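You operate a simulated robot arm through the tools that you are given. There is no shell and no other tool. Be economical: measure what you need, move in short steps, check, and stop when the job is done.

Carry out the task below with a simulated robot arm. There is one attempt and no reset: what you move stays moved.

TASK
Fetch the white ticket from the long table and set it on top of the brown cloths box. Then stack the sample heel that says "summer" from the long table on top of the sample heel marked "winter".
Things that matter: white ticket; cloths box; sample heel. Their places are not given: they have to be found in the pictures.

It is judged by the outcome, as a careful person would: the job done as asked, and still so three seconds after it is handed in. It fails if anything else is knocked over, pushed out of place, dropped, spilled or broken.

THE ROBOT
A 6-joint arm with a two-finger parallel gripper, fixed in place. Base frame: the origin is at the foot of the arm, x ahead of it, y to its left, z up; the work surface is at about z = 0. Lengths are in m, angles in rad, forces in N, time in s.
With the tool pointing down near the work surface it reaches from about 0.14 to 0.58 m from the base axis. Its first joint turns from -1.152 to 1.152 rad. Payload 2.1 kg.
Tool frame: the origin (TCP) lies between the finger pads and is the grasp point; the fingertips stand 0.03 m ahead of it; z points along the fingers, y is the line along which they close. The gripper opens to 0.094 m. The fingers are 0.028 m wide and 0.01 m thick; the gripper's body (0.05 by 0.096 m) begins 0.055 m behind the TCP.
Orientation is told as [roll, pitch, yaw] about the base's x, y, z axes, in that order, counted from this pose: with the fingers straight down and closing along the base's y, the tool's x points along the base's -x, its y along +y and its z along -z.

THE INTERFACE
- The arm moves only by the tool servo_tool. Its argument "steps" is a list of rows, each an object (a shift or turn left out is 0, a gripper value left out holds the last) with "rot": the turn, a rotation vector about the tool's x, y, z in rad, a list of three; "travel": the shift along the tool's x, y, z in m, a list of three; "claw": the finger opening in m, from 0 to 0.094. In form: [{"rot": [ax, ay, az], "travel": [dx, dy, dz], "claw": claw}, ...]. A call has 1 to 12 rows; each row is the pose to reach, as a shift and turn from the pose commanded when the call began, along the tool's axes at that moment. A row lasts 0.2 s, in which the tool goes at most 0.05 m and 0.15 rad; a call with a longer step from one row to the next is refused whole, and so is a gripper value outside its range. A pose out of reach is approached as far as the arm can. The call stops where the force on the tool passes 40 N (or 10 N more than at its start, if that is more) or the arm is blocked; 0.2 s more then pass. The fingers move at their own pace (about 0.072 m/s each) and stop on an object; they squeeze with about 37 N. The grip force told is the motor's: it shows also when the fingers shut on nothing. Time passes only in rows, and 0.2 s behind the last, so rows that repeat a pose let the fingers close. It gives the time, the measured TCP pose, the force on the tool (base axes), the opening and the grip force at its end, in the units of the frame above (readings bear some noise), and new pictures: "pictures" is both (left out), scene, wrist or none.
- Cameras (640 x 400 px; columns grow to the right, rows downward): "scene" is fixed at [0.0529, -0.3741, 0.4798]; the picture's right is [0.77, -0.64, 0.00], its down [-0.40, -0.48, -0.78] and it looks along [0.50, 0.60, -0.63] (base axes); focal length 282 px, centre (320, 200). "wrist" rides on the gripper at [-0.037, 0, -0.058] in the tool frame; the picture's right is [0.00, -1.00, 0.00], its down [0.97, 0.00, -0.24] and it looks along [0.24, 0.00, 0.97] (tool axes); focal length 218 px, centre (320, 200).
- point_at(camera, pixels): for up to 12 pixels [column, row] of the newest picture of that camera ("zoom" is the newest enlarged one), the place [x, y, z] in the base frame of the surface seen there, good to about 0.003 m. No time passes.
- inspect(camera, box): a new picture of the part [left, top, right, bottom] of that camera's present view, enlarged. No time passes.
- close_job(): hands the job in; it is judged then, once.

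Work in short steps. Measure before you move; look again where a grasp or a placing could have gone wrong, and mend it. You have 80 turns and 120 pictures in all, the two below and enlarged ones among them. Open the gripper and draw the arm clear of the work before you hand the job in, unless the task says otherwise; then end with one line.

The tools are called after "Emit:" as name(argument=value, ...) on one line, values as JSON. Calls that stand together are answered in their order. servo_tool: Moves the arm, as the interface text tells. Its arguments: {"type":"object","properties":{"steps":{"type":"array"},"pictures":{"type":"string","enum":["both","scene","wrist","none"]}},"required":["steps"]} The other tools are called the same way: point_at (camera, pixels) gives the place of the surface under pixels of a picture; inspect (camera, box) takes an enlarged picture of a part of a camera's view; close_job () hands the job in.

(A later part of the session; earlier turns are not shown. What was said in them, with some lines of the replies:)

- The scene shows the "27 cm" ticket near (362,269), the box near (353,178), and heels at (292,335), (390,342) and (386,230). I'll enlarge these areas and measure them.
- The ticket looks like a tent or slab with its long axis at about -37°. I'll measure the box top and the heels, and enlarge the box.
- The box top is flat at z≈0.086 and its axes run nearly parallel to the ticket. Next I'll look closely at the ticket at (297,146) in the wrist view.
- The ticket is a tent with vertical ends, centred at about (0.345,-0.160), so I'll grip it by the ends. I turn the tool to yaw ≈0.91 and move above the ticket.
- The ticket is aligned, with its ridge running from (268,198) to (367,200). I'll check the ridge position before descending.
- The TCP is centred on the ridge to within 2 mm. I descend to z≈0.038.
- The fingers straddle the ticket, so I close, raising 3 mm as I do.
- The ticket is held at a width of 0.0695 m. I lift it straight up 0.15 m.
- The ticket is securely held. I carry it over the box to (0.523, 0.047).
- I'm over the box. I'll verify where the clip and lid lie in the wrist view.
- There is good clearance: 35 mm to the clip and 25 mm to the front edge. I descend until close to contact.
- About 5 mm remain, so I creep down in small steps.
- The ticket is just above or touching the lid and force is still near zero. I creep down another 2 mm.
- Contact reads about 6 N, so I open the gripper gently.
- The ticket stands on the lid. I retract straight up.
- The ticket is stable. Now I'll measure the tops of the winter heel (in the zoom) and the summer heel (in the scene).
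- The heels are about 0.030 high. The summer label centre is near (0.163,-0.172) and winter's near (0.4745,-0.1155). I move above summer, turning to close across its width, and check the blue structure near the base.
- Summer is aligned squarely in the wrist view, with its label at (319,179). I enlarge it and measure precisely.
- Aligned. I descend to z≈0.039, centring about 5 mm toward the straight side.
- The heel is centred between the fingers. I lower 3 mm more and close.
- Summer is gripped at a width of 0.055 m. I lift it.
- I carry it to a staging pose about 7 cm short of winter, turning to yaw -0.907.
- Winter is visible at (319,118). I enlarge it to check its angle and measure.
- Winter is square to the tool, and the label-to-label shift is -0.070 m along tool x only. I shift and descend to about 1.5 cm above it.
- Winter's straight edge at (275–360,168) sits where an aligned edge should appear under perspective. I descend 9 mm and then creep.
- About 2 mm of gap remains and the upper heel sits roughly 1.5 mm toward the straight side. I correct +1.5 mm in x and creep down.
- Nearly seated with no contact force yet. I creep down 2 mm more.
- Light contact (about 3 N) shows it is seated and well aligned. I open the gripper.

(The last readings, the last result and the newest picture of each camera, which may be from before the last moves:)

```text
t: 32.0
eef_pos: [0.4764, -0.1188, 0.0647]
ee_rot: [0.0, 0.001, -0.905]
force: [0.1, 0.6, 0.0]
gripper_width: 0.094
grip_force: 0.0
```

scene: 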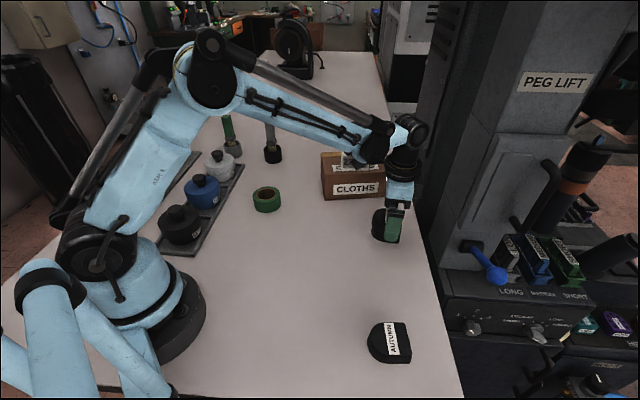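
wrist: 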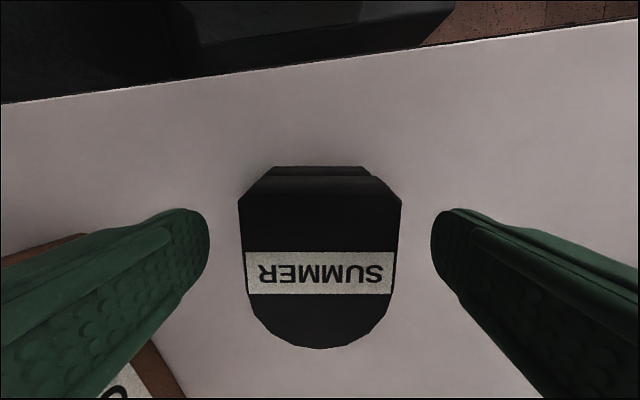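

Released and stable. I retract straight up, then move back clear.

Emit:
servo_tool(steps=[{"travel": [0, 0, -0.02]}, {"travel": [0, 0, -0.05]}, {"travel": [0, 0, -0.09]}, {"travel": [0, 0, -0.13]}, {"travel": [0, 0, -0.17]}, {"travel": [0, -0.04, -0.19]}, {"travel": [0, -0.08, -0.19]}, {"travel": [0, -0.12, -0.19]}, {"travel": [0, -0.16, -0.19]}, {"travel": [0, -0.17, -0.19]}, {"travel": [0, -0.17, -0.19]}])

Emit:
inspect(camera="scene", box=[310, 135, 430, 255])

```text
t: 34.4
eef_pos: [0.3416, -0.2232, 0.2535]
ee_rot: [0.001, 0.001, -0.905]
force: [0.3, 0.4, 0.8]
gripper_width: 0.0939
grip_force: 0.0
```

scene: 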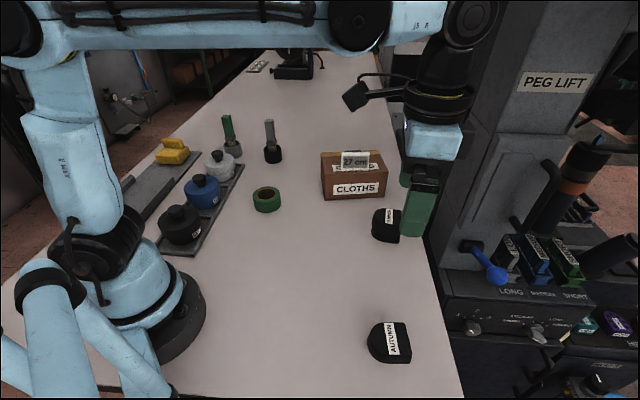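
wrist: 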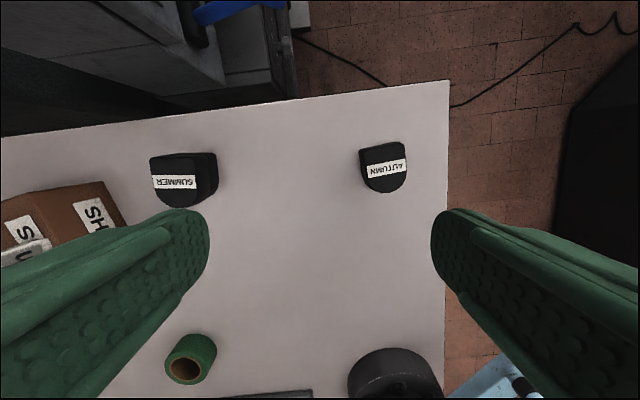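

```text
3.33 times, centred on (370, 195) of scene
```

zoom: 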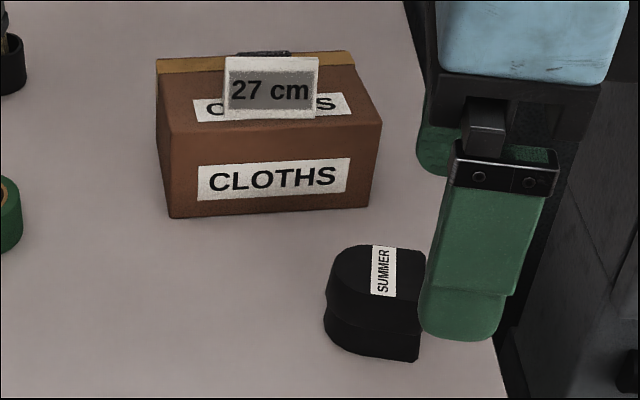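

The ticket stands on the box, summer sits squarely on winter, and the arm is clear. I hand the job in.

Emit:
close_job()

```text
The job is handed in.
```

The white "27 cm" ticket is standing on top of the brown cloths box and the "summer" heel is stacked squarely on the "winter" heel; the gripper is open and clear, and nothing else was moved.
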